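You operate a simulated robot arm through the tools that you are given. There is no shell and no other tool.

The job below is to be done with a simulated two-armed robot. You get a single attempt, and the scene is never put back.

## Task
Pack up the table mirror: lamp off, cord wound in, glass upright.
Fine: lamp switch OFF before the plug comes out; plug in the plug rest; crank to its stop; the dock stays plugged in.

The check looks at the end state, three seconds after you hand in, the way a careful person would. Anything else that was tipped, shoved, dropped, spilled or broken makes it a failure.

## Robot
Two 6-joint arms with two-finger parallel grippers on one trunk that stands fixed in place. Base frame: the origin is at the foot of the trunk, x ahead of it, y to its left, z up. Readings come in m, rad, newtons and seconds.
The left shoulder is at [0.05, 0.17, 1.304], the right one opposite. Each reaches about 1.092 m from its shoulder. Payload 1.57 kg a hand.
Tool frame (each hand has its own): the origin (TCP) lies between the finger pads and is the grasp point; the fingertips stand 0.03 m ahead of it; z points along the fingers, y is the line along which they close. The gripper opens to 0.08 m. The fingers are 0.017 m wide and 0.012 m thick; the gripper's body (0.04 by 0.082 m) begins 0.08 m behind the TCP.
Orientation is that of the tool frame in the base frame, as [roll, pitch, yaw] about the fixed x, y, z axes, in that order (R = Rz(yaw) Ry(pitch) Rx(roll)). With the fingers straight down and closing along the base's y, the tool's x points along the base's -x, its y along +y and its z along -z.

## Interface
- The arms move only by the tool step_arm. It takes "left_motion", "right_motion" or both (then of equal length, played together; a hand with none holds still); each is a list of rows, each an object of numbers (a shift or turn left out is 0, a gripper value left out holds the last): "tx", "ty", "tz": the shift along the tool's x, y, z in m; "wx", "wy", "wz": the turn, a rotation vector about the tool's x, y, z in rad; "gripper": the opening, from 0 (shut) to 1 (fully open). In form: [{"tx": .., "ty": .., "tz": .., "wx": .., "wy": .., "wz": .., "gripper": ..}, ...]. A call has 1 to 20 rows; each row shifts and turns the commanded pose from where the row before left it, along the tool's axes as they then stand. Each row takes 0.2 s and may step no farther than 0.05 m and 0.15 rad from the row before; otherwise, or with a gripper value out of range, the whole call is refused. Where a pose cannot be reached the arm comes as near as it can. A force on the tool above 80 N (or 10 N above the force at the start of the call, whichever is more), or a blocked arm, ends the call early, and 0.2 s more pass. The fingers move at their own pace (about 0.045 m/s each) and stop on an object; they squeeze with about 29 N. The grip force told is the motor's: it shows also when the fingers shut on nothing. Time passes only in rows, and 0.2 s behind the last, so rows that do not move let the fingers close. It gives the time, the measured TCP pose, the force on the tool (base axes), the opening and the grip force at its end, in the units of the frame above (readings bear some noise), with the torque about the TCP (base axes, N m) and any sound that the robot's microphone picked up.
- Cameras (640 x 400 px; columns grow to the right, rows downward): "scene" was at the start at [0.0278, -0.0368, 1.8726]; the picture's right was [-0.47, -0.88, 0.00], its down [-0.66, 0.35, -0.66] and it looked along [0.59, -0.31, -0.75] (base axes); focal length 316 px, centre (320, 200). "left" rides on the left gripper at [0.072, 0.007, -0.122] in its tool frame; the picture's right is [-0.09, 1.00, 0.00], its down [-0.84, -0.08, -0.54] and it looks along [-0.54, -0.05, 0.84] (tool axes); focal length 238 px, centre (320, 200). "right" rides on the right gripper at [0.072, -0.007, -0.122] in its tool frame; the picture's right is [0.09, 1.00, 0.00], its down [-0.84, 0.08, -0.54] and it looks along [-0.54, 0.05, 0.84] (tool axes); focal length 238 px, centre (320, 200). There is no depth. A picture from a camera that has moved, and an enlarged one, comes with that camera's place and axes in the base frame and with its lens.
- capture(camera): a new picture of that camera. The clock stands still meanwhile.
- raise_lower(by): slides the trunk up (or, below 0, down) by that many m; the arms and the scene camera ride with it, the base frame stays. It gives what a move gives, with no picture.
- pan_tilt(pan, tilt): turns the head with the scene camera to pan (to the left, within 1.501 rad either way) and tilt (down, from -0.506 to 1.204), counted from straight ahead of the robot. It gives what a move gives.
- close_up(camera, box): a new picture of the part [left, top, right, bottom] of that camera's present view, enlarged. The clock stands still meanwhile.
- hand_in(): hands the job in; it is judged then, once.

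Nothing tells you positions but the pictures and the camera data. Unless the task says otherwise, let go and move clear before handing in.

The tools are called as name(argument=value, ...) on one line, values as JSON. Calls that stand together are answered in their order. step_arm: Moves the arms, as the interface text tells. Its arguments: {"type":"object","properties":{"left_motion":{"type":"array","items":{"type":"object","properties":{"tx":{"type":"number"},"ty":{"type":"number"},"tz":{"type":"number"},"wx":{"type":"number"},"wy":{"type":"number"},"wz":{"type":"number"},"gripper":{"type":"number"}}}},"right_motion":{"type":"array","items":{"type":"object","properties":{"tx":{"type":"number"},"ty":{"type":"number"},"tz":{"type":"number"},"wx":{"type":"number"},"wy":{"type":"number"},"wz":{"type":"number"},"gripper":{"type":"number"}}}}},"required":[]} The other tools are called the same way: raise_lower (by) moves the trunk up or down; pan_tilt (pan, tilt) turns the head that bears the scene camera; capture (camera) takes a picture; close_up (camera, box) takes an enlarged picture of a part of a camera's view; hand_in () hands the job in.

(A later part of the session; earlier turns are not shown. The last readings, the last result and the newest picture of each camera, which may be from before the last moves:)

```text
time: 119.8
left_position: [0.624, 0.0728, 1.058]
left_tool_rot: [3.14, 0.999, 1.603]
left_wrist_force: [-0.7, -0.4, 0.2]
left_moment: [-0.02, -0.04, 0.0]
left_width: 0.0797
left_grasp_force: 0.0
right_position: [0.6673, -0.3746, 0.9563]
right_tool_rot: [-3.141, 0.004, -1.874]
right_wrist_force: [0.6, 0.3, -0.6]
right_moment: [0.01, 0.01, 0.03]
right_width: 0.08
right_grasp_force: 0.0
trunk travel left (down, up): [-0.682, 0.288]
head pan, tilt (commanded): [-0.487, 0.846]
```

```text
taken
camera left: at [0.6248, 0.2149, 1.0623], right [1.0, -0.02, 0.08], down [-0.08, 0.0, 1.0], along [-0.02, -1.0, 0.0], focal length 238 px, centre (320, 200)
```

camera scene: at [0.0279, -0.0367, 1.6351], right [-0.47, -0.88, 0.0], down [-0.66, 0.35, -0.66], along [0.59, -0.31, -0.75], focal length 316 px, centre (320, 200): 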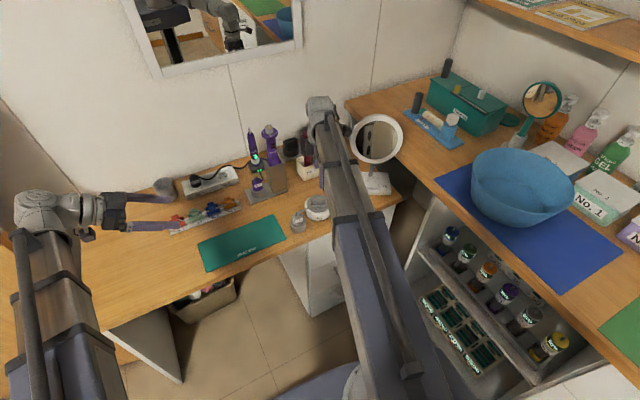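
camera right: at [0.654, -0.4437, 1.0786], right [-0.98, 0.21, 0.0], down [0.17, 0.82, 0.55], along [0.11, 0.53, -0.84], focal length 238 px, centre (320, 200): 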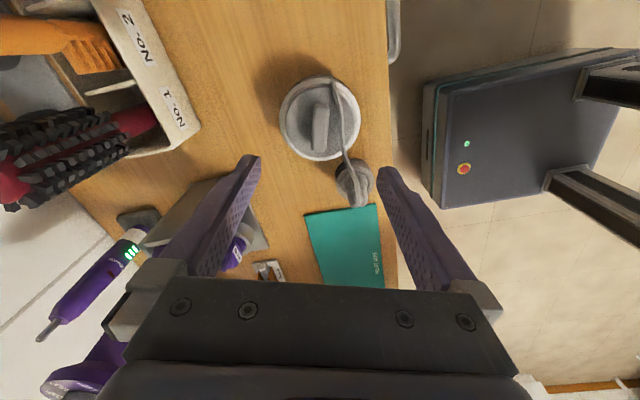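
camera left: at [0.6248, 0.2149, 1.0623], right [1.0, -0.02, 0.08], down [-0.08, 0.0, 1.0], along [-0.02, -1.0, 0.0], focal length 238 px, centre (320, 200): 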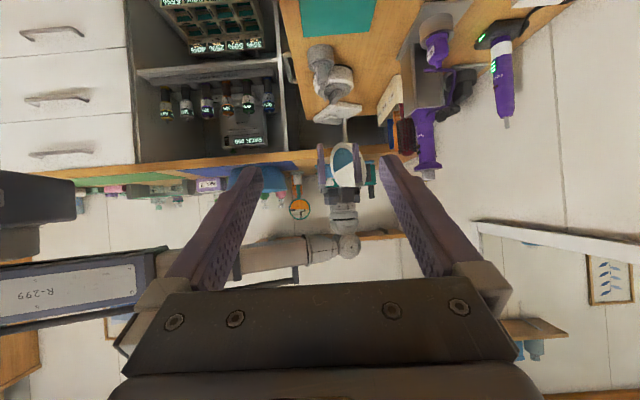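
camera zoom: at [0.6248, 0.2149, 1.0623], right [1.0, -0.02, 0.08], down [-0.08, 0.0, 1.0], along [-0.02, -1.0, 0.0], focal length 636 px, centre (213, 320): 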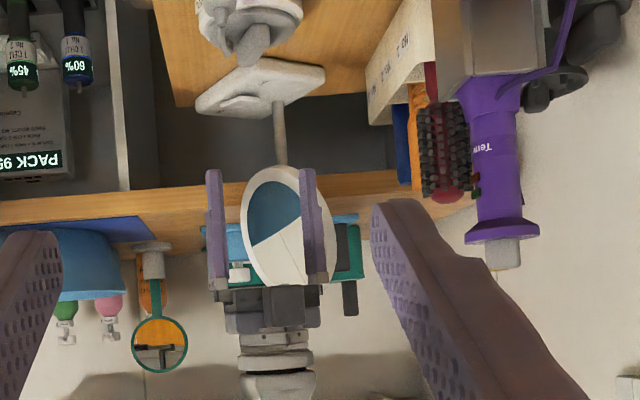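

The right hand blocks part of the view. I'll move it back to the front of the table, turning it to face along the mirror's normal, and then measure the glass's lean from the side.

step_arm(right_motion=[{"tx": -0.0189, "ty": 0.0444}, {"tx": -0.0189, "ty": 0.0444}, {"tx": -0.0189, "ty": 0.0444}, {"tx": -0.0189, "ty": 0.0444}, {"wz": 0.1392}, {"wz": 0.1392}, {"wz": 0.1392}, {"wz": 0.1392}, {"wz": 0.1392}, {"wz": 0.1392}, {"wz": 0.1392}, {"wz": 0.1392}, {"wz": 0.1392}, {"wz": 0.1392}, {"wz": 0.1392}, {"wz": 0.1392}, {"wz": 0.1392}, {}])

capture(camera="scene")

close_up(camera="left", box=[300, 90, 400, 210])

close_up(camera="scene", box=[340, 100, 420, 210])

```text
time: 123.6
left_position: [0.6228, 0.0723, 1.0578]
left_tool_rot: [3.14, 0.999, 1.601]
left_wrist_force: [-0.9, -0.5, -0.4]
left_moment: [-0.01, 0.05, 0.0]
left_width: 0.08
left_grasp_force: 0.0
right_position: [0.5223, -0.2494, 0.9576]
right_tool_rot: [3.139, -0.002, 2.6]
right_wrist_force: [-0.4, -0.1, -0.5]
right_moment: [-0.04, 0.0, -0.03]
right_width: 0.0802
right_grasp_force: 0.1
trunk travel left (down, up): [-0.682, 0.288]
head pan, tilt (commanded): [-0.487, 0.846]
```

```text
taken
camera scene: at [0.0278, -0.0367, 1.6351], right [-0.47, -0.88, 0.0], down [-0.66, 0.35, -0.66], along [0.59, -0.31, -0.75], focal length 316 px, centre (320, 200)
```

scene: 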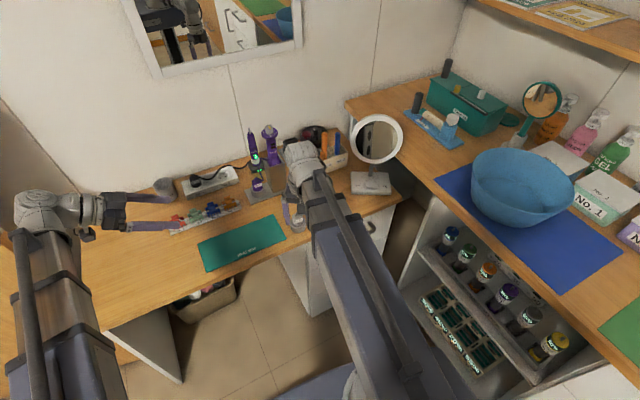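

```text
3.33 times, centred on (350, 150) of left
camera zoom: at [0.6247, 0.2149, 1.0624], right [1.0, -0.02, 0.08], down [-0.08, 0.0, 1.0], along [-0.02, -1.0, 0.0], focal length 794 px, centre (220, 367)
```

zoom: 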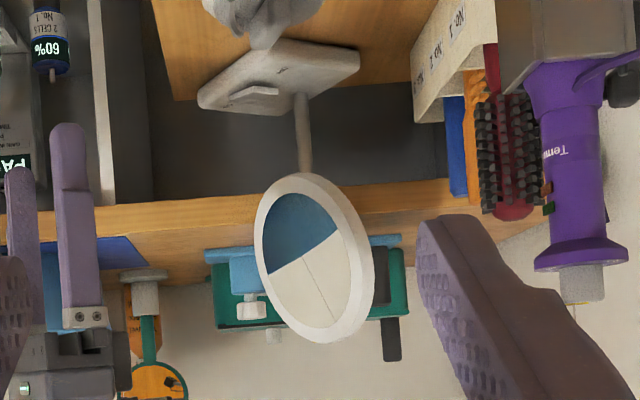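

```text
3.64 times, centred on (380, 155) of scene
camera zoom: at [0.0278, -0.0367, 1.6351], right [-0.47, -0.88, 0.0], down [-0.66, 0.35, -0.66], along [0.59, -0.31, -0.75], focal length 1148 px, centre (102, 364)
```

zoom: 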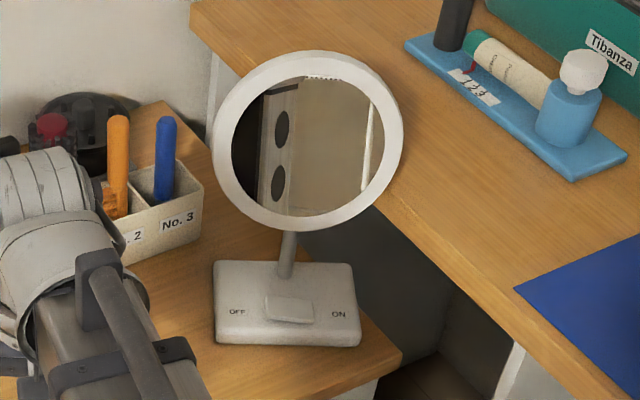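

close_up(camera="left", box=[360, 130, 430, 210])

close_up(camera="left", box=[370, 138, 416, 198])

close_up(camera="left", box=[355, 100, 425, 160])

```text
5.00 times, centred on (395, 170) of left
camera zoom: at [0.6247, 0.2149, 1.0624], right [1.0, -0.02, 0.08], down [-0.08, 0.0, 1.0], along [-0.02, -1.0, 0.0], focal length 1192 px, centre (-55, 350)
```

zoom: 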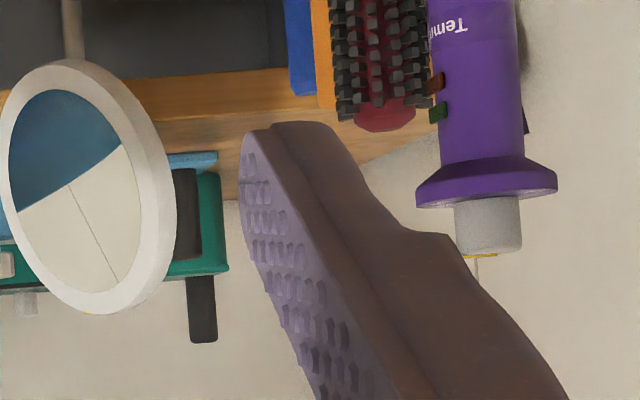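

```text
6.67 times, centred on (393, 168) of left
camera zoom: at [0.6247, 0.2149, 1.0624], right [1.0, -0.02, 0.08], down [-0.08, 0.0, 1.0], along [-0.02, -1.0, 0.0], focal length 1589 px, centre (-167, 413)
```

zoom: 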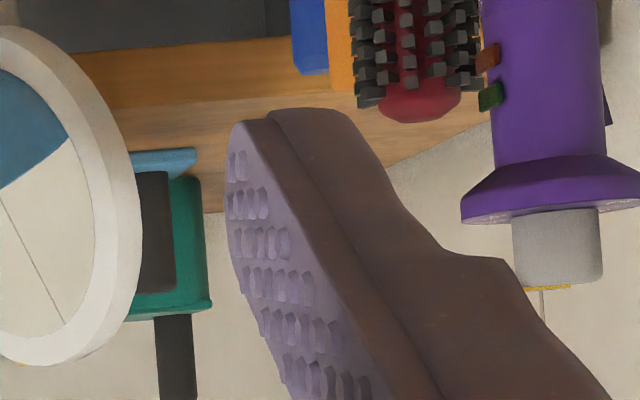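

```text
6.67 times, centred on (390, 130) of left
camera zoom: at [0.6247, 0.2149, 1.0624], right [1.0, -0.02, 0.08], down [-0.08, 0.0, 1.0], along [-0.02, -1.0, 0.0], focal length 1589 px, centre (-147, 667)
```

zoom: 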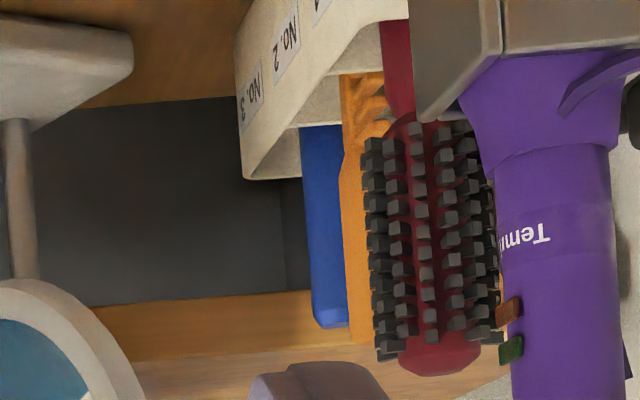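

close_up(camera="left", box=[310, 137, 386, 197])

close_up(camera="left", box=[310, 100, 390, 150])

```text
6.67 times, centred on (348, 167) of left
camera zoom: at [0.6247, 0.2149, 1.0624], right [1.0, -0.02, 0.08], down [-0.08, 0.0, 1.0], along [-0.02, -1.0, 0.0], focal length 1589 px, centre (133, 420)
```

zoom: 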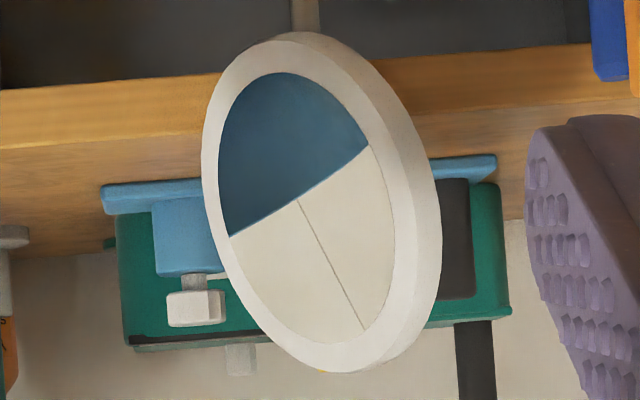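

```text
8.00 times, centred on (350, 125) of left
camera zoom: at [0.6247, 0.2149, 1.0624], right [1.0, -0.02, 0.08], down [-0.08, 0.0, 1.0], along [-0.02, -1.0, 0.0], focal length 1907 px, centre (80, 800)
```

zoom: 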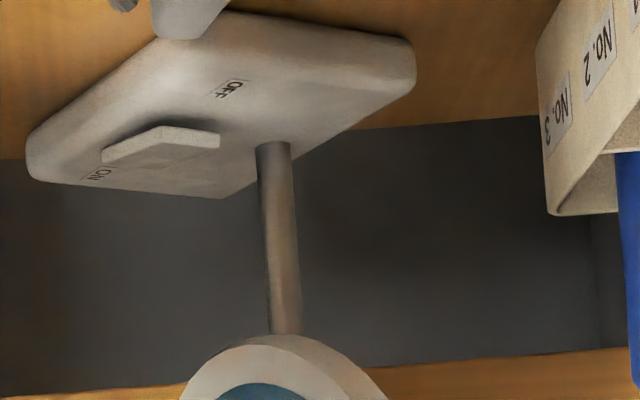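

From the side the stem gives me true vertical: the glass leans back about 13°, pivoting at its centre near (0.718, -0.617, 0.957). I plan to straddle the rim at the hinge height on its +y side with a vertical gripper and close, so the flat pads square the glass upright with a pure couple. I'll go there above the brushes.

raise_lower(by=0.07)

step_arm(right_motion=[{"tx": -0.0443, "ty": -0.0043}, {"tx": -0.0443, "ty": -0.0043}, {"tx": -0.0443, "ty": -0.0043}, {"tx": -0.0443, "ty": -0.0043}, {"tx": -0.0443, "ty": -0.0043}, {"tx": -0.0443, "ty": -0.0043}, {"tx": -0.0443, "ty": -0.0043}, {"tx": -0.0443, "ty": -0.0043}, {}])

step_arm(right_motion=[{"wz": 0.141}, {"wz": 0.141}, {"wz": 0.141}, {"wz": 0.141}, {"wz": 0.141}, {"wz": 0.141}, {"wz": 0.141}, {"wz": 0.141}, {"wz": 0.141}, {"wz": 0.141}, {"wz": 0.14}, {}])

capture(camera="right")

capture(camera="scene")

```text
time: 124.7
left_position: [0.6247, 0.0728, 1.1281]
left_tool_rot: [-3.141, 0.999, 1.601]
left_wrist_force: [-0.6, 0.1, -1.3]
left_moment: [-0.03, -0.01, -0.01]
left_width: 0.0801
left_grasp_force: 0.1
right_position: [0.5221, -0.2489, 1.0257]
right_tool_rot: [3.139, -0.002, 2.6]
right_wrist_force: [0.2, -0.2, 0.5]
right_moment: [0.01, -0.07, 0.03]
right_width: 0.0801
right_grasp_force: 0.0
trunk travel left (down, up): [-0.752, 0.218]
head pan, tilt (commanded): [-0.487, 0.846]
```

```text
time: 126.7
left_position: [0.623, 0.073, 1.1275]
left_tool_rot: [3.139, 0.998, 1.602]
left_wrist_force: [0.1, 0.2, 0.5]
left_moment: [-0.02, 0.01, 0.01]
left_width: 0.0801
left_grasp_force: 0.0
right_position: [0.806, -0.4651, 1.0271]
right_tool_rot: [3.137, -0.001, 2.601]
right_wrist_force: [0.0, -0.8, -0.8]
right_moment: [0.02, 0.0, 0.01]
right_width: 0.0801
right_grasp_force: 0.2
trunk travel left (down, up): [-0.752, 0.218]
head pan, tilt (commanded): [-0.487, 0.846]
```

```text
time: 129.2
left_position: [0.6232, 0.0736, 1.1279]
left_tool_rot: [-3.141, 0.999, 1.602]
left_wrist_force: [-0.4, 0.1, -0.3]
left_moment: [0.03, 0.0, 0.02]
left_width: 0.0798
left_grasp_force: 0.0
right_position: [0.808, -0.4615, 1.0251]
right_tool_rot: [-3.14, -0.003, 1.048]
right_wrist_force: [-0.1, -0.4, 0.5]
right_moment: [0.0, -0.02, 0.01]
right_width: 0.08
right_grasp_force: 0.0
trunk travel left (down, up): [-0.752, 0.218]
head pan, tilt (commanded): [-0.487, 0.846]
```

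```text
taken
camera right: at [0.8377, -0.3953, 1.1493], right [0.91, -0.42, 0.0], down [-0.35, -0.77, 0.54], along [-0.23, -0.49, -0.84], focal length 238 px, centre (320, 200)
```

right: 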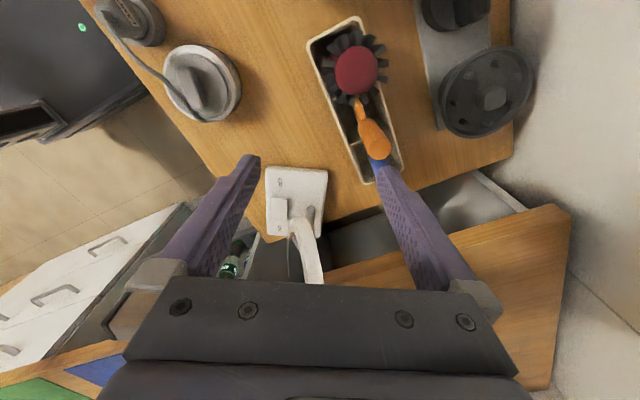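

```text
taken
camera scene: at [0.0278, -0.0367, 1.7051], right [-0.47, -0.88, 0.0], down [-0.66, 0.35, -0.66], along [0.59, -0.31, -0.75], focal length 316 px, centre (320, 200)
```

scene: 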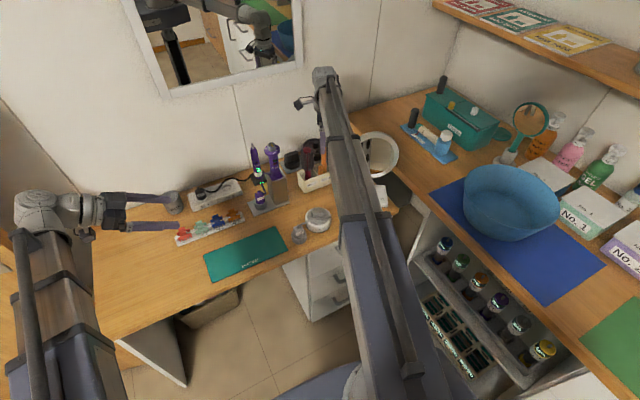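

close_up(camera="right", box=[240, 155, 400, 285])

close_up(camera="left", box=[310, 120, 420, 200])

```text
3.08 times, centred on (320, 220) of right
camera zoom: at [0.8377, -0.3953, 1.1493], right [0.91, -0.42, 0.0], down [-0.35, -0.77, 0.54], along [-0.23, -0.49, -0.84], focal length 733 px, centre (320, 138)
```

zoom: 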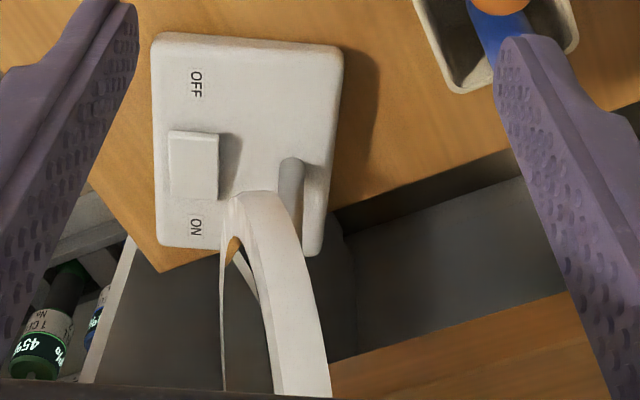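

```text
5.00 times, centred on (365, 160) of left
camera zoom: at [0.6247, 0.2149, 1.1324], right [1.0, -0.02, 0.08], down [-0.08, 0.0, 1.0], along [-0.02, -1.0, 0.0], focal length 1192 px, centre (95, 400)
```

zoom: 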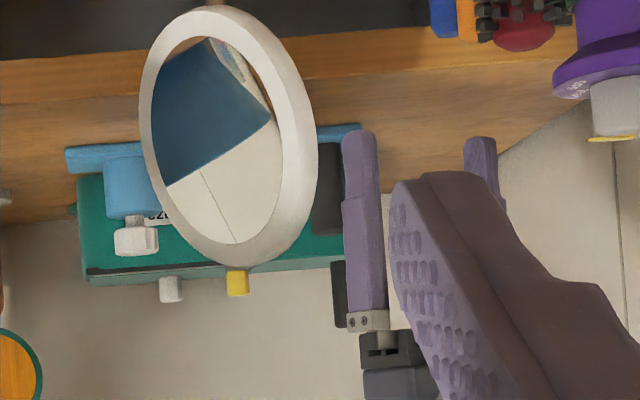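

The edge-on view agrees: rim centre line within a few millimetres of where I thought. I'll slide in along the hinge line, staying above, for a closer check before straddling the rim.

step_arm(right_motion=[{"tx": -0.03, "ty": -0.002}, {"tx": -0.03, "ty": -0.002}, {}])

capture(camera="right")

close_up(camera="right", box=[240, 120, 400, 285])

close_up(camera="left", box=[310, 120, 420, 200])

```text
time: 130.1
left_position: [0.6229, 0.0729, 1.128]
left_tool_rot: [3.141, 0.999, 1.603]
left_wrist_force: [0.6, -0.6, 0.5]
left_moment: [-0.03, -0.03, 0.01]
left_width: 0.0801
left_grasp_force: 0.1
right_position: [0.7728, -0.5122, 1.0274]
right_tool_rot: [-3.139, -0.003, 1.052]
right_wrist_force: [1.3, 0.3, 0.3]
right_moment: [-0.03, 0.0, -0.01]
right_width: 0.0799
right_grasp_force: 0.1
trunk travel left (down, up): [-0.752, 0.218]
head pan, tilt (commanded): [-0.487, 0.846]
```

```text
taken
camera right: at [0.8023, -0.4455, 1.1493], right [0.91, -0.42, 0.0], down [-0.35, -0.77, 0.54], along [-0.22, -0.49, -0.84], focal length 238 px, centre (320, 200)
```

right: 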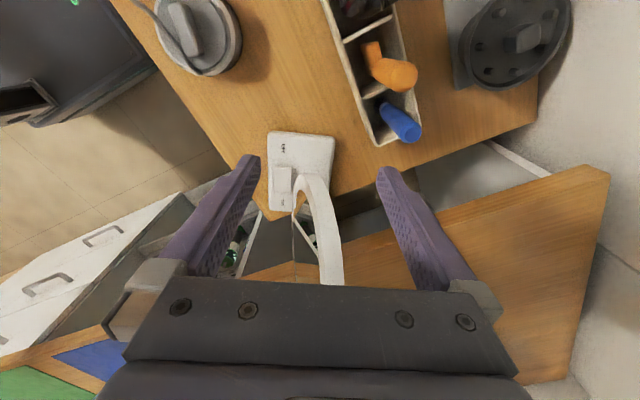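

```text
2.42 times, centred on (320, 202) of right
camera zoom: at [0.8023, -0.4455, 1.1493], right [0.91, -0.42, 0.0], down [-0.35, -0.77, 0.54], along [-0.22, -0.49, -0.84], focal length 578 px, centre (320, 194)
```

zoom: 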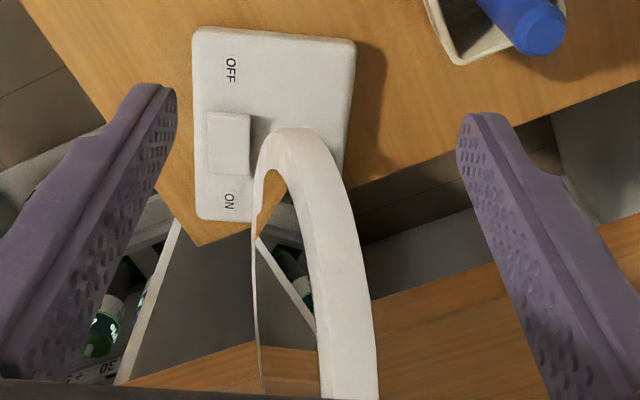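

```text
5.00 times, centred on (365, 160) of left
camera zoom: at [0.6248, 0.2151, 1.1324], right [1.0, -0.02, 0.08], down [-0.08, 0.0, 1.0], along [-0.02, -1.0, 0.0], focal length 1192 px, centre (95, 400)
```

zoom: 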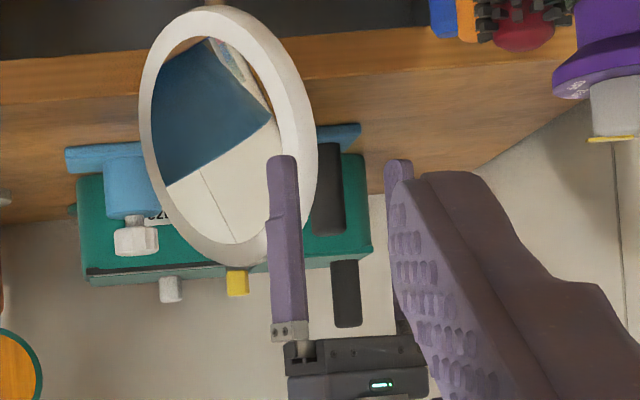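

The hinge line is nearer the front than I assumed, on the stem's axis at about (0.707, -0.611). I'll shift the hand 8 mm toward the front, slide in over the rim's side, and check again.

step_arm(right_motion=[{"ty": -0.008}, {"tx": -0.018}, {"tx": -0.018}, {}])

raise_lower(by=-0.03)

close_up(camera="right", box=[220, 90, 420, 285])

close_up(camera="left", box=[310, 120, 420, 200])

```text
time: 131.1
left_position: [0.6239, 0.0729, 1.1264]
left_tool_rot: [-3.141, 0.998, 1.601]
left_wrist_force: [-0.5, -0.4, -0.3]
left_moment: [-0.01, -0.02, 0.01]
left_width: 0.0801
left_grasp_force: 0.0
right_position: [0.7488, -0.5393, 1.0257]
right_tool_rot: [-3.14, -0.002, 1.051]
right_wrist_force: [1.3, 0.3, -0.3]
right_moment: [0.0, -0.02, -0.01]
right_width: 0.0802
right_grasp_force: 0.1
trunk travel left (down, up): [-0.752, 0.218]
head pan, tilt (commanded): [-0.487, 0.846]
```

```text
time: 131.8
left_position: [0.6223, 0.0731, 1.0967]
left_tool_rot: [-3.141, 0.999, 1.603]
left_wrist_force: [-0.4, -1.1, 0.4]
left_moment: [-0.02, -0.03, -0.05]
left_width: 0.0801
left_grasp_force: 0.0
right_position: [0.748, -0.5377, 0.9969]
right_tool_rot: [-3.14, -0.004, 1.051]
right_wrist_force: [-0.3, 0.2, -0.8]
right_moment: [0.03, -0.03, 0.0]
right_width: 0.0799
right_grasp_force: 0.0
trunk travel left (down, up): [-0.722, 0.248]
head pan, tilt (commanded): [-0.487, 0.846]
```

```text
2.05 times, centred on (320, 188) of right
camera zoom: at [0.7785, -0.4723, 1.1194], right [0.91, -0.42, 0.0], down [-0.35, -0.77, 0.54], along [-0.22, -0.49, -0.84], focal length 489 px, centre (320, 226)
```

zoom: 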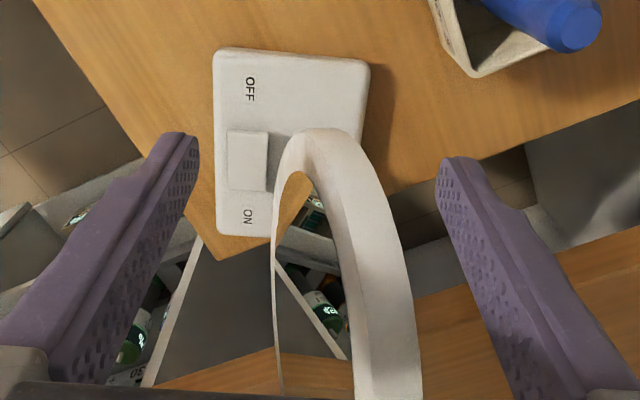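

```text
5.00 times, centred on (365, 160) of left
camera zoom: at [0.6246, 0.2149, 1.1025], right [1.0, -0.02, 0.08], down [-0.08, 0.0, 1.0], along [-0.02, -1.0, 0.0], focal length 1192 px, centre (95, 400)
```

zoom: 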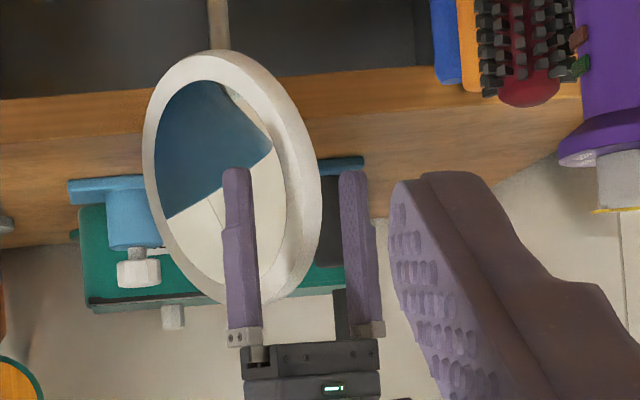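

The rim passes midway between the fingers at hinge height. Lowering 4 cm to bring the pads level with the pivot.

raise_lower(by=-0.038)

close_up(camera="right", box=[220, 90, 420, 285])

close_up(camera="left", box=[310, 130, 400, 200])

```text
time: 132.6
left_position: [0.6223, 0.072, 1.0604]
left_tool_rot: [3.141, 1.0, 1.602]
left_wrist_force: [0.0, -0.1, 0.3]
left_moment: [-0.02, -0.01, -0.01]
left_width: 0.0802
left_grasp_force: 0.1
right_position: [0.7485, -0.5382, 0.9598]
right_tool_rot: [-3.14, -0.004, 1.05]
right_wrist_force: [0.8, 0.6, 0.1]
right_moment: [-0.01, 0.0, 0.01]
right_width: 0.0802
right_grasp_force: 0.0
trunk travel left (down, up): [-0.684, 0.286]
head pan, tilt (commanded): [-0.487, 0.846]
```

```text
2.05 times, centred on (320, 188) of right
camera zoom: at [0.7785, -0.4723, 1.0814], right [0.91, -0.42, 0.0], down [-0.35, -0.77, 0.54], along [-0.22, -0.49, -0.84], focal length 489 px, centre (320, 226)
```

zoom: 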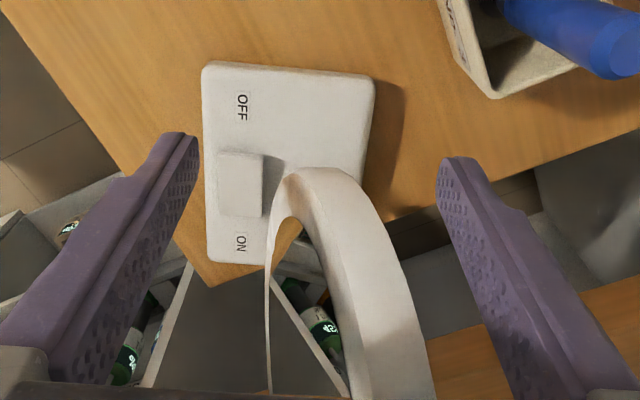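

```text
5.71 times, centred on (355, 165) of left
camera zoom: at [0.6246, 0.2149, 1.0645], right [1.0, -0.02, 0.08], down [-0.08, 0.0, 1.0], along [-0.02, -1.0, 0.0], focal length 1362 px, centre (120, 400)
```

zoom: 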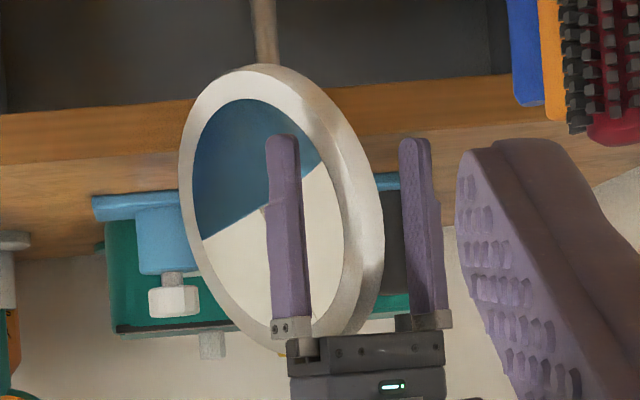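

Aligned within a couple of millimetres. I'll close gradually on the rim, checking forces and the base's position as the pads square the glass up.

step_arm(right_motion=[{"gripper": 0.5}, {"gripper": 0.5}, {"gripper": 0.42}, {"gripper": 0.42}, {}])

close_up(camera="right", box=[220, 90, 420, 285])

close_up(camera="left", box=[310, 130, 400, 200])

```text
time: 133.8
left_position: [0.623, 0.0728, 1.0584]
left_tool_rot: [-3.141, 0.998, 1.603]
left_wrist_force: [-0.3, 0.3, 0.5]
left_moment: [0.02, -0.01, 0.0]
left_width: 0.0798
left_grasp_force: 0.0
right_position: [0.7498, -0.539, 0.9594]
right_tool_rot: [-3.141, -0.004, 1.051]
right_wrist_force: [2.0, 0.8, -0.6]
right_moment: [-0.02, 0.04, -0.02]
right_width: 0.0347
right_grasp_force: 0.8
trunk travel left (down, up): [-0.684, 0.286]
head pan, tilt (commanded): [-0.487, 0.846]
```

```text
2.05 times, centred on (320, 188) of right
camera zoom: at [0.7787, -0.4723, 1.0812], right [0.91, -0.42, 0.0], down [-0.35, -0.77, 0.54], along [-0.22, -0.49, -0.84], focal length 489 px, centre (320, 226)
```

zoom: 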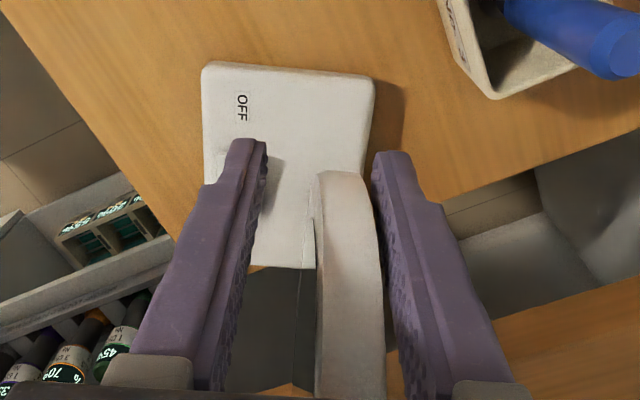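

```text
5.71 times, centred on (355, 165) of left
camera zoom: at [0.6248, 0.2149, 1.0643], right [1.0, -0.02, 0.08], down [-0.08, 0.0, 1.0], along [-0.02, -1.0, 0.0], focal length 1362 px, centre (120, 400)
```

zoom: 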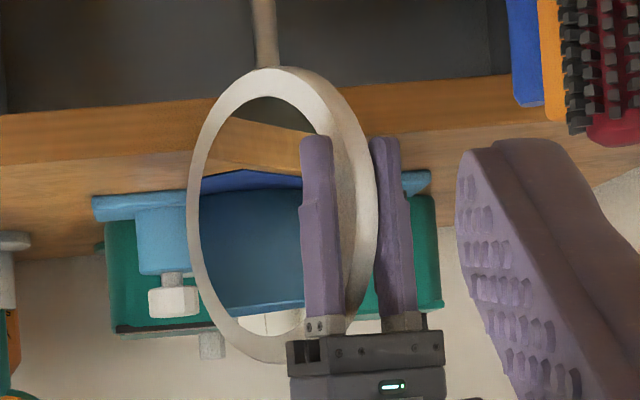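

The glass swung toward upright with only 2 N. I'll measure its lean now from the side view.

close_up(camera="left", box=[320, 135, 384, 195])

close_up(camera="right", box=[270, 150, 390, 285])

close_up(camera="scene", box=[340, 90, 420, 200])

```text
6.67 times, centred on (352, 165) of left
camera zoom: at [0.6248, 0.2149, 1.0643], right [1.0, -0.02, 0.08], down [-0.08, 0.0, 1.0], along [-0.02, -1.0, 0.0], focal length 1589 px, centre (107, 433)
```

zoom: 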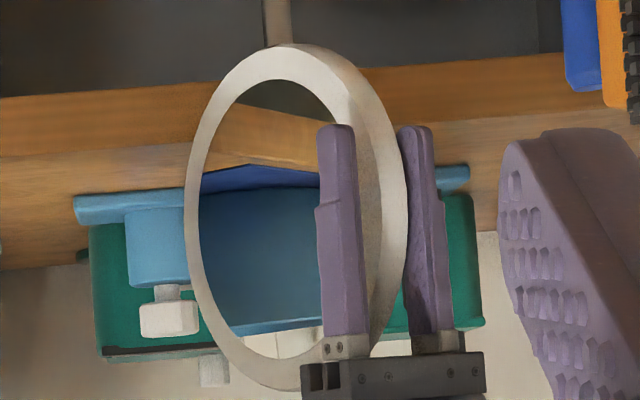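

```text
2.96 times, centred on (330, 218) of right
camera zoom: at [0.7787, -0.4723, 1.0812], right [0.91, -0.42, 0.0], down [-0.35, -0.77, 0.54], along [-0.22, -0.49, -0.84], focal length 706 px, centre (290, 148)
```

zoom: 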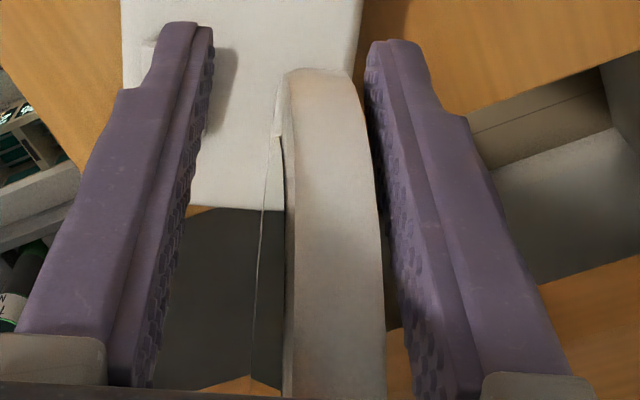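

```text
3.64 times, centred on (380, 145) of scene
camera zoom: at [0.028, -0.0367, 1.6371], right [-0.47, -0.88, 0.0], down [-0.66, 0.35, -0.66], along [0.59, -0.31, -0.75], focal length 1148 px, centre (102, 400)
```

zoom: 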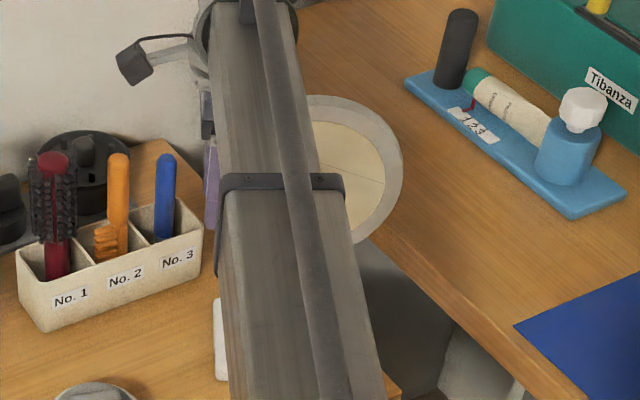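

By the two views the glass is now within a few degrees of vertical. The rim sits about 4.5 mm to the rear of my finger centre, so I'll centre on it and then close fully, making both flat pads flush with the rim.

step_arm(right_motion=[{"ty": 0.0045}, {}])

step_arm(right_motion=[{"gripper": 0.3}, {"gripper": 0.25}, {"gripper": 0.22}, {}])

close_up(camera="right", box=[270, 150, 390, 285])

close_up(camera="left", box=[320, 135, 384, 195])

```text
time: 134.4
left_position: [0.6235, 0.0728, 1.0598]
left_tool_rot: [3.141, 0.998, 1.603]
left_wrist_force: [0.2, 0.9, -0.4]
left_moment: [-0.02, 0.01, 0.0]
left_width: 0.0801
left_grasp_force: 0.1
right_position: [0.7526, -0.5414, 0.9592]
right_tool_rot: [-3.141, -0.001, 1.05]
right_wrist_force: [0.4, 0.4, -0.1]
right_moment: [0.02, 0.0, -0.05]
right_width: 0.0334
right_grasp_force: 0.0
trunk travel left (down, up): [-0.684, 0.286]
head pan, tilt (commanded): [-0.487, 0.846]
```

```text
time: 135.4
left_position: [0.6234, 0.0731, 1.0597]
left_tool_rot: [-3.141, 0.998, 1.602]
left_wrist_force: [0.0, -1.3, 0.3]
left_moment: [0.02, -0.01, -0.02]
left_width: 0.08
left_grasp_force: 0.0
right_position: [0.7529, -0.5418, 0.9578]
right_tool_rot: [-3.139, -0.005, 1.051]
right_wrist_force: [4.4, -2.7, 2.3]
right_moment: [0.01, 0.01, -0.07]
right_width: 0.022
right_grasp_force: 2.6
trunk travel left (down, up): [-0.684, 0.286]
head pan, tilt (commanded): [-0.487, 0.846]
```

```text
2.96 times, centred on (330, 218) of right
camera zoom: at [0.7831, -0.4754, 1.0811], right [0.91, -0.42, 0.0], down [-0.35, -0.77, 0.54], along [-0.22, -0.49, -0.84], focal length 706 px, centre (290, 148)
```

zoom: 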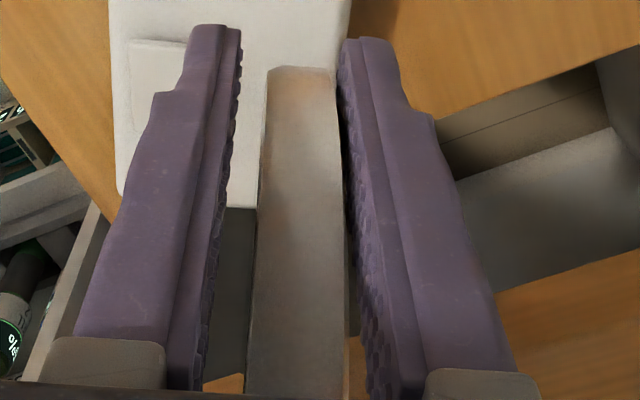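

```text
6.67 times, centred on (352, 165) of left
camera zoom: at [0.6249, 0.2147, 1.0644], right [1.0, -0.02, 0.08], down [-0.08, 0.0, 1.0], along [-0.02, -1.0, 0.0], focal length 1589 px, centre (107, 433)
```

zoom: 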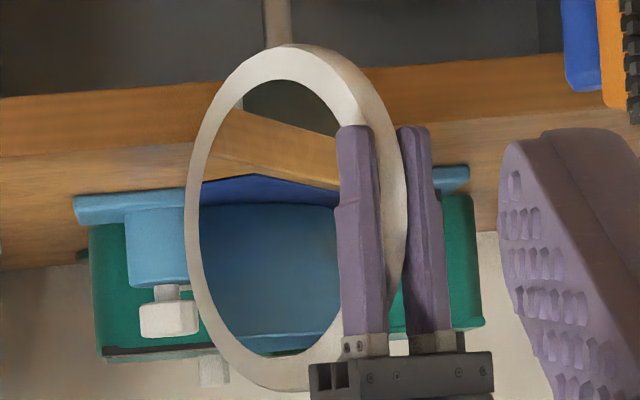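

Corrected for perspective, both views now put the glass within about 2° of vertical. A last 2.5 mm re-centring and a full, gentle close will make both pads flush with the rim.

step_arm(right_motion=[{"ty": 0.0025}, {}])

step_arm(right_motion=[{"gripper": 0.19}, {"gripper": 0.17}, {}])

close_up(camera="right", box=[270, 150, 390, 285])

close_up(camera="left", box=[320, 135, 384, 195])

```text
time: 136.0
left_position: [0.6231, 0.072, 1.0601]
left_tool_rot: [3.141, 0.999, 1.602]
left_wrist_force: [-0.7, -0.3, 0.5]
left_moment: [0.03, -0.02, -0.01]
left_width: 0.0798
left_grasp_force: 0.0
right_position: [0.7547, -0.5428, 0.9588]
right_tool_rot: [-3.139, -0.003, 1.05]
right_wrist_force: [1.5, -0.6, -0.1]
right_moment: [-0.01, 0.06, 0.01]
right_width: 0.0187
right_grasp_force: 0.6
trunk travel left (down, up): [-0.684, 0.286]
head pan, tilt (commanded): [-0.487, 0.846]
```

```text
time: 136.8
left_position: [0.6238, 0.0731, 1.0593]
left_tool_rot: [-3.142, 0.999, 1.603]
left_wrist_force: [0.7, 0.5, -0.6]
left_moment: [0.02, -0.04, 0.01]
left_width: 0.08
left_grasp_force: 0.0
right_position: [0.7545, -0.5423, 0.9585]
right_tool_rot: [-3.139, -0.004, 1.05]
right_wrist_force: [3.5, -1.3, 1.6]
right_moment: [0.05, 0.06, 0.0]
right_width: 0.0178
right_grasp_force: 2.0
trunk travel left (down, up): [-0.684, 0.286]
head pan, tilt (commanded): [-0.487, 0.846]
```

```text
2.96 times, centred on (330, 218) of right
camera zoom: at [0.7849, -0.4767, 1.0811], right [0.91, -0.42, 0.0], down [-0.35, -0.77, 0.54], along [-0.22, -0.49, -0.84], focal length 706 px, centre (290, 148)
```

zoom: 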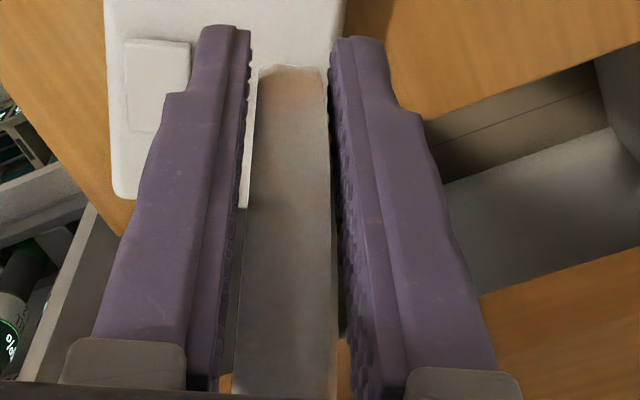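

```text
6.67 times, centred on (352, 165) of left
camera zoom: at [0.6249, 0.2149, 1.0643], right [1.0, -0.02, 0.08], down [-0.08, 0.0, 1.0], along [-0.02, -1.0, 0.0], focal length 1589 px, centre (107, 433)
```

zoom: 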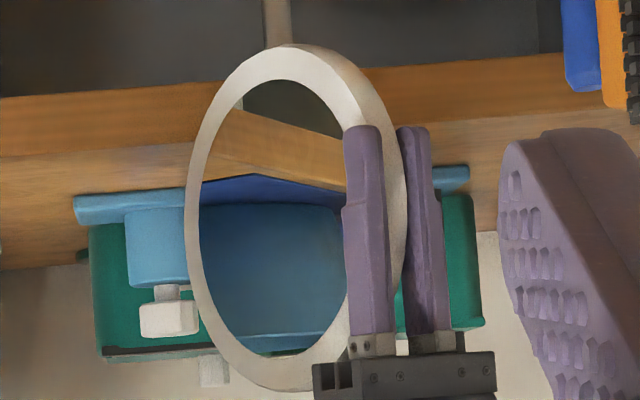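

step_arm(right_motion=[{"gripper": 0.14}, {"gripper": 0.1}, {"gripper": 0.1}])

close_up(camera="right", box=[270, 150, 390, 285])

close_up(camera="left", box=[320, 135, 384, 195])

```text
time: 137.6
left_position: [0.6235, 0.0731, 1.0597]
left_tool_rot: [3.141, 0.997, 1.602]
left_wrist_force: [-0.1, -0.6, -0.1]
left_moment: [-0.01, 0.03, 0.01]
left_width: 0.0801
left_grasp_force: 0.0
right_position: [0.7552, -0.5426, 0.9575]
right_tool_rot: [3.141, -0.003, 1.052]
right_wrist_force: [10.9, -5.7, 6.4]
right_moment: [0.03, 0.06, -0.1]
right_width: 0.016
right_grasp_force: 27.3
trunk travel left (down, up): [-0.684, 0.286]
head pan, tilt (commanded): [-0.487, 0.846]
```

```text
2.96 times, centred on (330, 218) of right
camera zoom: at [0.7855, -0.4771, 1.081], right [0.91, -0.42, 0.0], down [-0.35, -0.77, 0.54], along [-0.22, -0.49, -0.84], focal length 706 px, centre (290, 148)
```

zoom: 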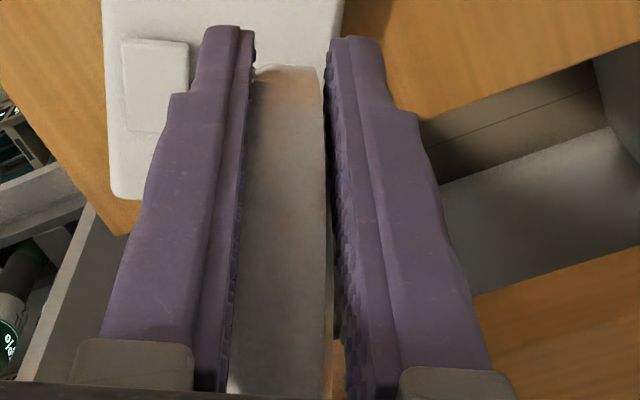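

```text
6.67 times, centred on (352, 165) of left
camera zoom: at [0.6252, 0.2148, 1.0643], right [1.0, -0.02, 0.08], down [-0.08, 0.0, 1.0], along [-0.02, -1.0, 0.0], focal length 1589 px, centre (107, 433)
```

zoom: 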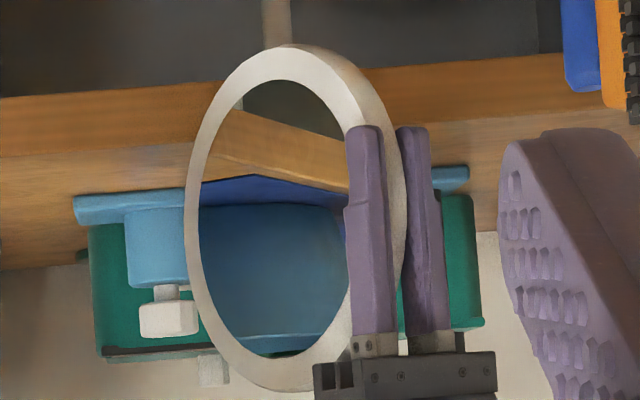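

The rim is flush between both pads of the vertical gripper, so the glass is upright. I'll open and lift straight off.

step_arm(right_motion=[{"gripper": 0.4}, {"gripper": 0.7}, {"gripper": 1}, {"gripper": 1}, {"gripper": 1}, {"gripper": 1}])

close_up(camera="right", box=[220, 90, 420, 285])

raise_lower(by=0.12)

close_up(camera="left", box=[310, 110, 400, 190])

```text
time: 139.0
left_position: [0.6226, 0.0717, 1.0586]
left_tool_rot: [3.141, 0.998, 1.602]
left_wrist_force: [-0.6, -0.8, -0.1]
left_moment: [-0.03, 0.03, -0.02]
left_width: 0.0801
left_grasp_force: 0.1
right_position: [0.755, -0.543, 0.9573]
right_tool_rot: [-3.141, -0.004, 1.05]
right_wrist_force: [-0.9, 0.2, -0.1]
right_moment: [-0.01, 0.02, 0.02]
right_width: 0.0798
right_grasp_force: 0.0
trunk travel left (down, up): [-0.684, 0.286]
head pan, tilt (commanded): [-0.487, 0.846]
```

```text
2.05 times, centred on (320, 188) of right
camera zoom: at [0.7845, -0.4766, 1.0813], right [0.91, -0.42, 0.0], down [-0.35, -0.77, 0.54], along [-0.22, -0.49, -0.84], focal length 489 px, centre (320, 226)
```

zoom: 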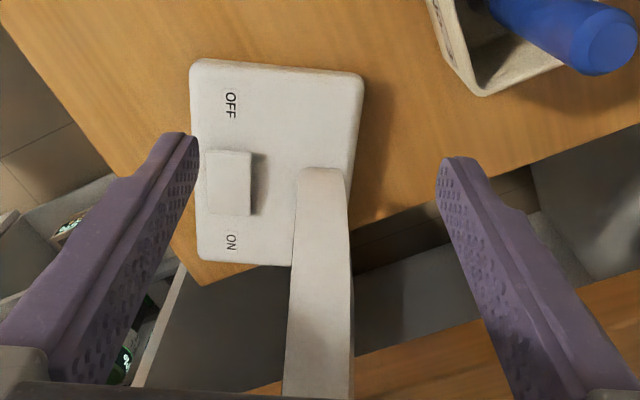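

```text
time: 140.5
left_position: [0.6228, 0.0729, 1.1795]
left_tool_rot: [-3.141, 0.998, 1.602]
left_wrist_force: [0.2, 0.3, 0.4]
left_moment: [-0.02, 0.02, -0.02]
left_width: 0.08
left_grasp_force: 0.1
right_position: [0.7556, -0.5422, 1.0795]
right_tool_rot: [-3.139, -0.003, 1.05]
right_wrist_force: [0.4, 0.3, -0.1]
right_moment: [0.0, -0.01, 0.01]
right_width: 0.08
right_grasp_force: 0.0
trunk travel left (down, up): [-0.804, 0.166]
head pan, tilt (commanded): [-0.487, 0.846]
```

```text
5.00 times, centred on (355, 150) of left
camera zoom: at [0.6248, 0.2149, 1.1843], right [1.0, -0.02, 0.08], down [-0.08, 0.0, 1.0], along [-0.02, -1.0, 0.0], focal length 1192 px, centre (145, 450)
```

zoom: 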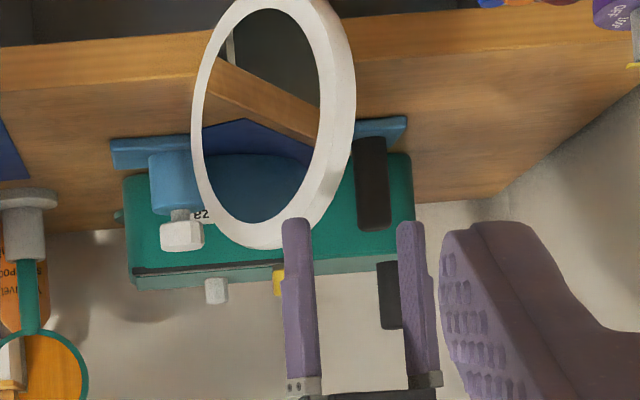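

The hand is clear above. I'll back away along the hinge line and then withdraw to the front, and check everything from all cameras.

step_arm(right_motion=[{"tx": 0.045}, {"tx": 0.045}, {"tx": 0.0058, "ty": -0.0437}, {"tx": 0.0058, "ty": -0.0437}, {"tx": 0.0058, "ty": -0.0437}, {"tx": 0.0058, "ty": -0.0437}, {"tx": 0.0058, "ty": -0.0437}, {"tx": 0.0058, "ty": -0.0437}, {"tx": 0.0058, "ty": -0.0437}, {"tx": 0.0058, "ty": -0.0437}, {}])

capture(camera="scene")

capture(camera="left")

capture(camera="right")

```text
time: 142.9
left_position: [0.6231, 0.0726, 1.1798]
left_tool_rot: [-3.141, 0.999, 1.603]
left_wrist_force: [-0.1, -0.2, 0.0]
left_moment: [0.02, -0.02, -0.01]
left_width: 0.08
left_grasp_force: 0.1
right_position: [0.5191, -0.2488, 1.0782]
right_tool_rot: [-3.139, -0.003, 1.05]
right_wrist_force: [0.9, 0.3, 0.7]
right_moment: [-0.01, 0.01, 0.0]
right_width: 0.0798
right_grasp_force: 0.0
right hand out of reach, approached as far as the arm can: row 6
trunk travel left (down, up): [-0.804, 0.166]
head pan, tilt (commanded): [-0.487, 0.846]
```

```text
taken
camera scene: at [0.0284, -0.0371, 1.7571], right [-0.47, -0.88, 0.0], down [-0.66, 0.35, -0.66], along [0.58, -0.31, -0.75], focal length 316 px, centre (320, 200)
```

scene: 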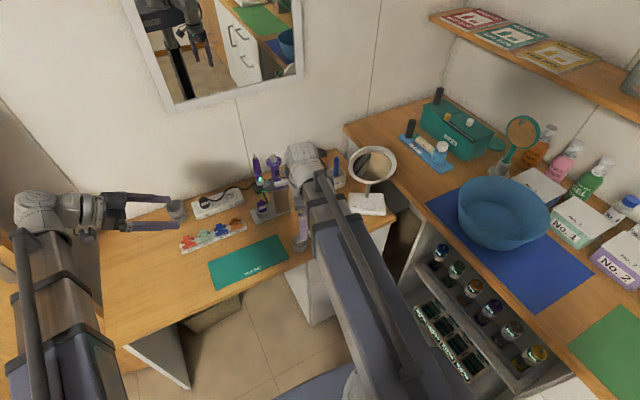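

```text
taken
camera left: at [0.6251, 0.2146, 1.1843], right [1.0, -0.02, 0.08], down [-0.08, 0.0, 1.0], along [-0.02, -1.0, 0.0], focal length 238 px, centre (320, 200)
```

left: 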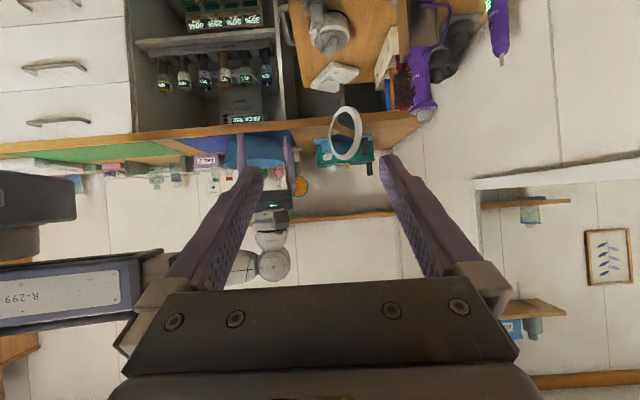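

```text
taken
camera right: at [0.5491, -0.1834, 1.2011], right [0.91, -0.42, 0.0], down [-0.35, -0.77, 0.54], along [-0.23, -0.49, -0.84], focal length 238 px, centre (320, 200)
```

right: 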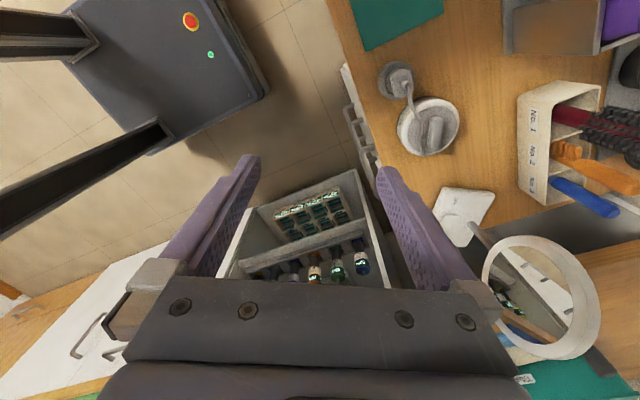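

close_up(camera="scene", box=[335, 130, 415, 230])

close_up(camera="left", box=[305, 60, 385, 170])

close_up(camera="right", box=[370, 50, 500, 170])

close_up(camera="left", box=[320, 95, 376, 165])

```text
4.00 times, centred on (375, 180) of scene
camera zoom: at [0.0284, -0.0371, 1.7571], right [-0.47, -0.88, 0.0], down [-0.66, 0.35, -0.66], along [0.58, -0.31, -0.75], focal length 1263 px, centre (100, 280)
```

zoom: 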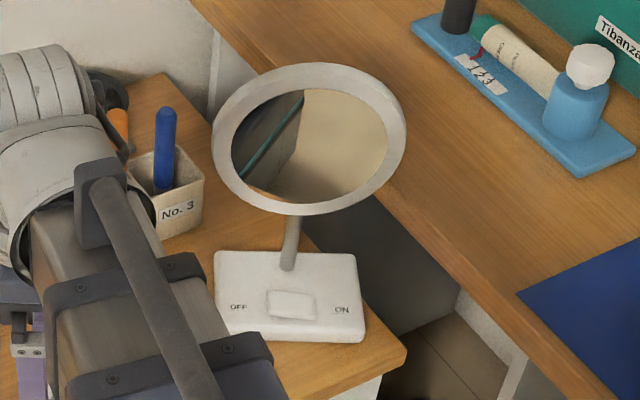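

```text
3.64 times, centred on (345, 115) of left
camera zoom: at [0.6251, 0.2146, 1.1843], right [1.0, -0.02, 0.08], down [-0.08, 0.0, 1.0], along [-0.02, -1.0, 0.0], focal length 867 px, centre (229, 509)
```

zoom: 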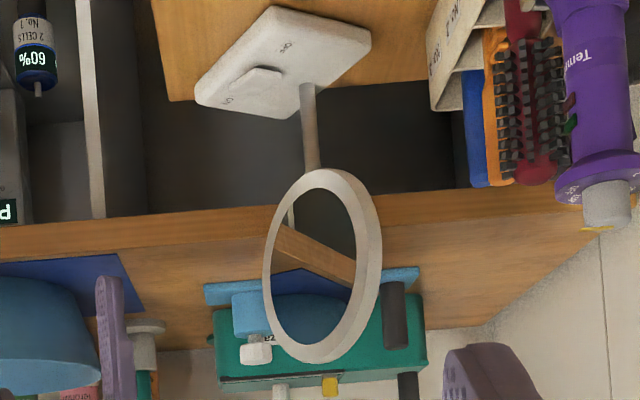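

```text
3.33 times, centred on (435, 110) of right
camera zoom: at [0.5491, -0.1834, 1.2011], right [0.91, -0.42, 0.0], down [-0.35, -0.77, 0.54], along [-0.23, -0.49, -0.84], focal length 794 px, centre (-63, 500)
```

zoom: 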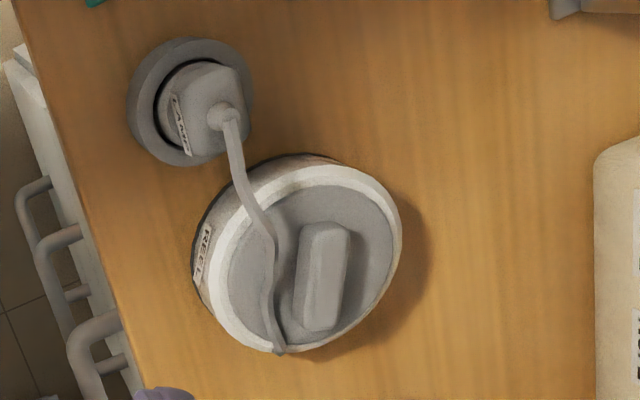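

```text
5.71 times, centred on (348, 130) of left
camera zoom: at [0.6251, 0.2146, 1.1843], right [1.0, -0.02, 0.08], down [-0.08, 0.0, 1.0], along [-0.02, -1.0, 0.0], focal length 1362 px, centre (160, 600)
```

zoom: 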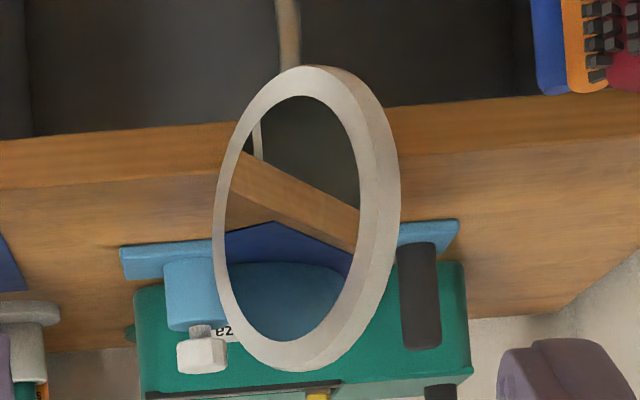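

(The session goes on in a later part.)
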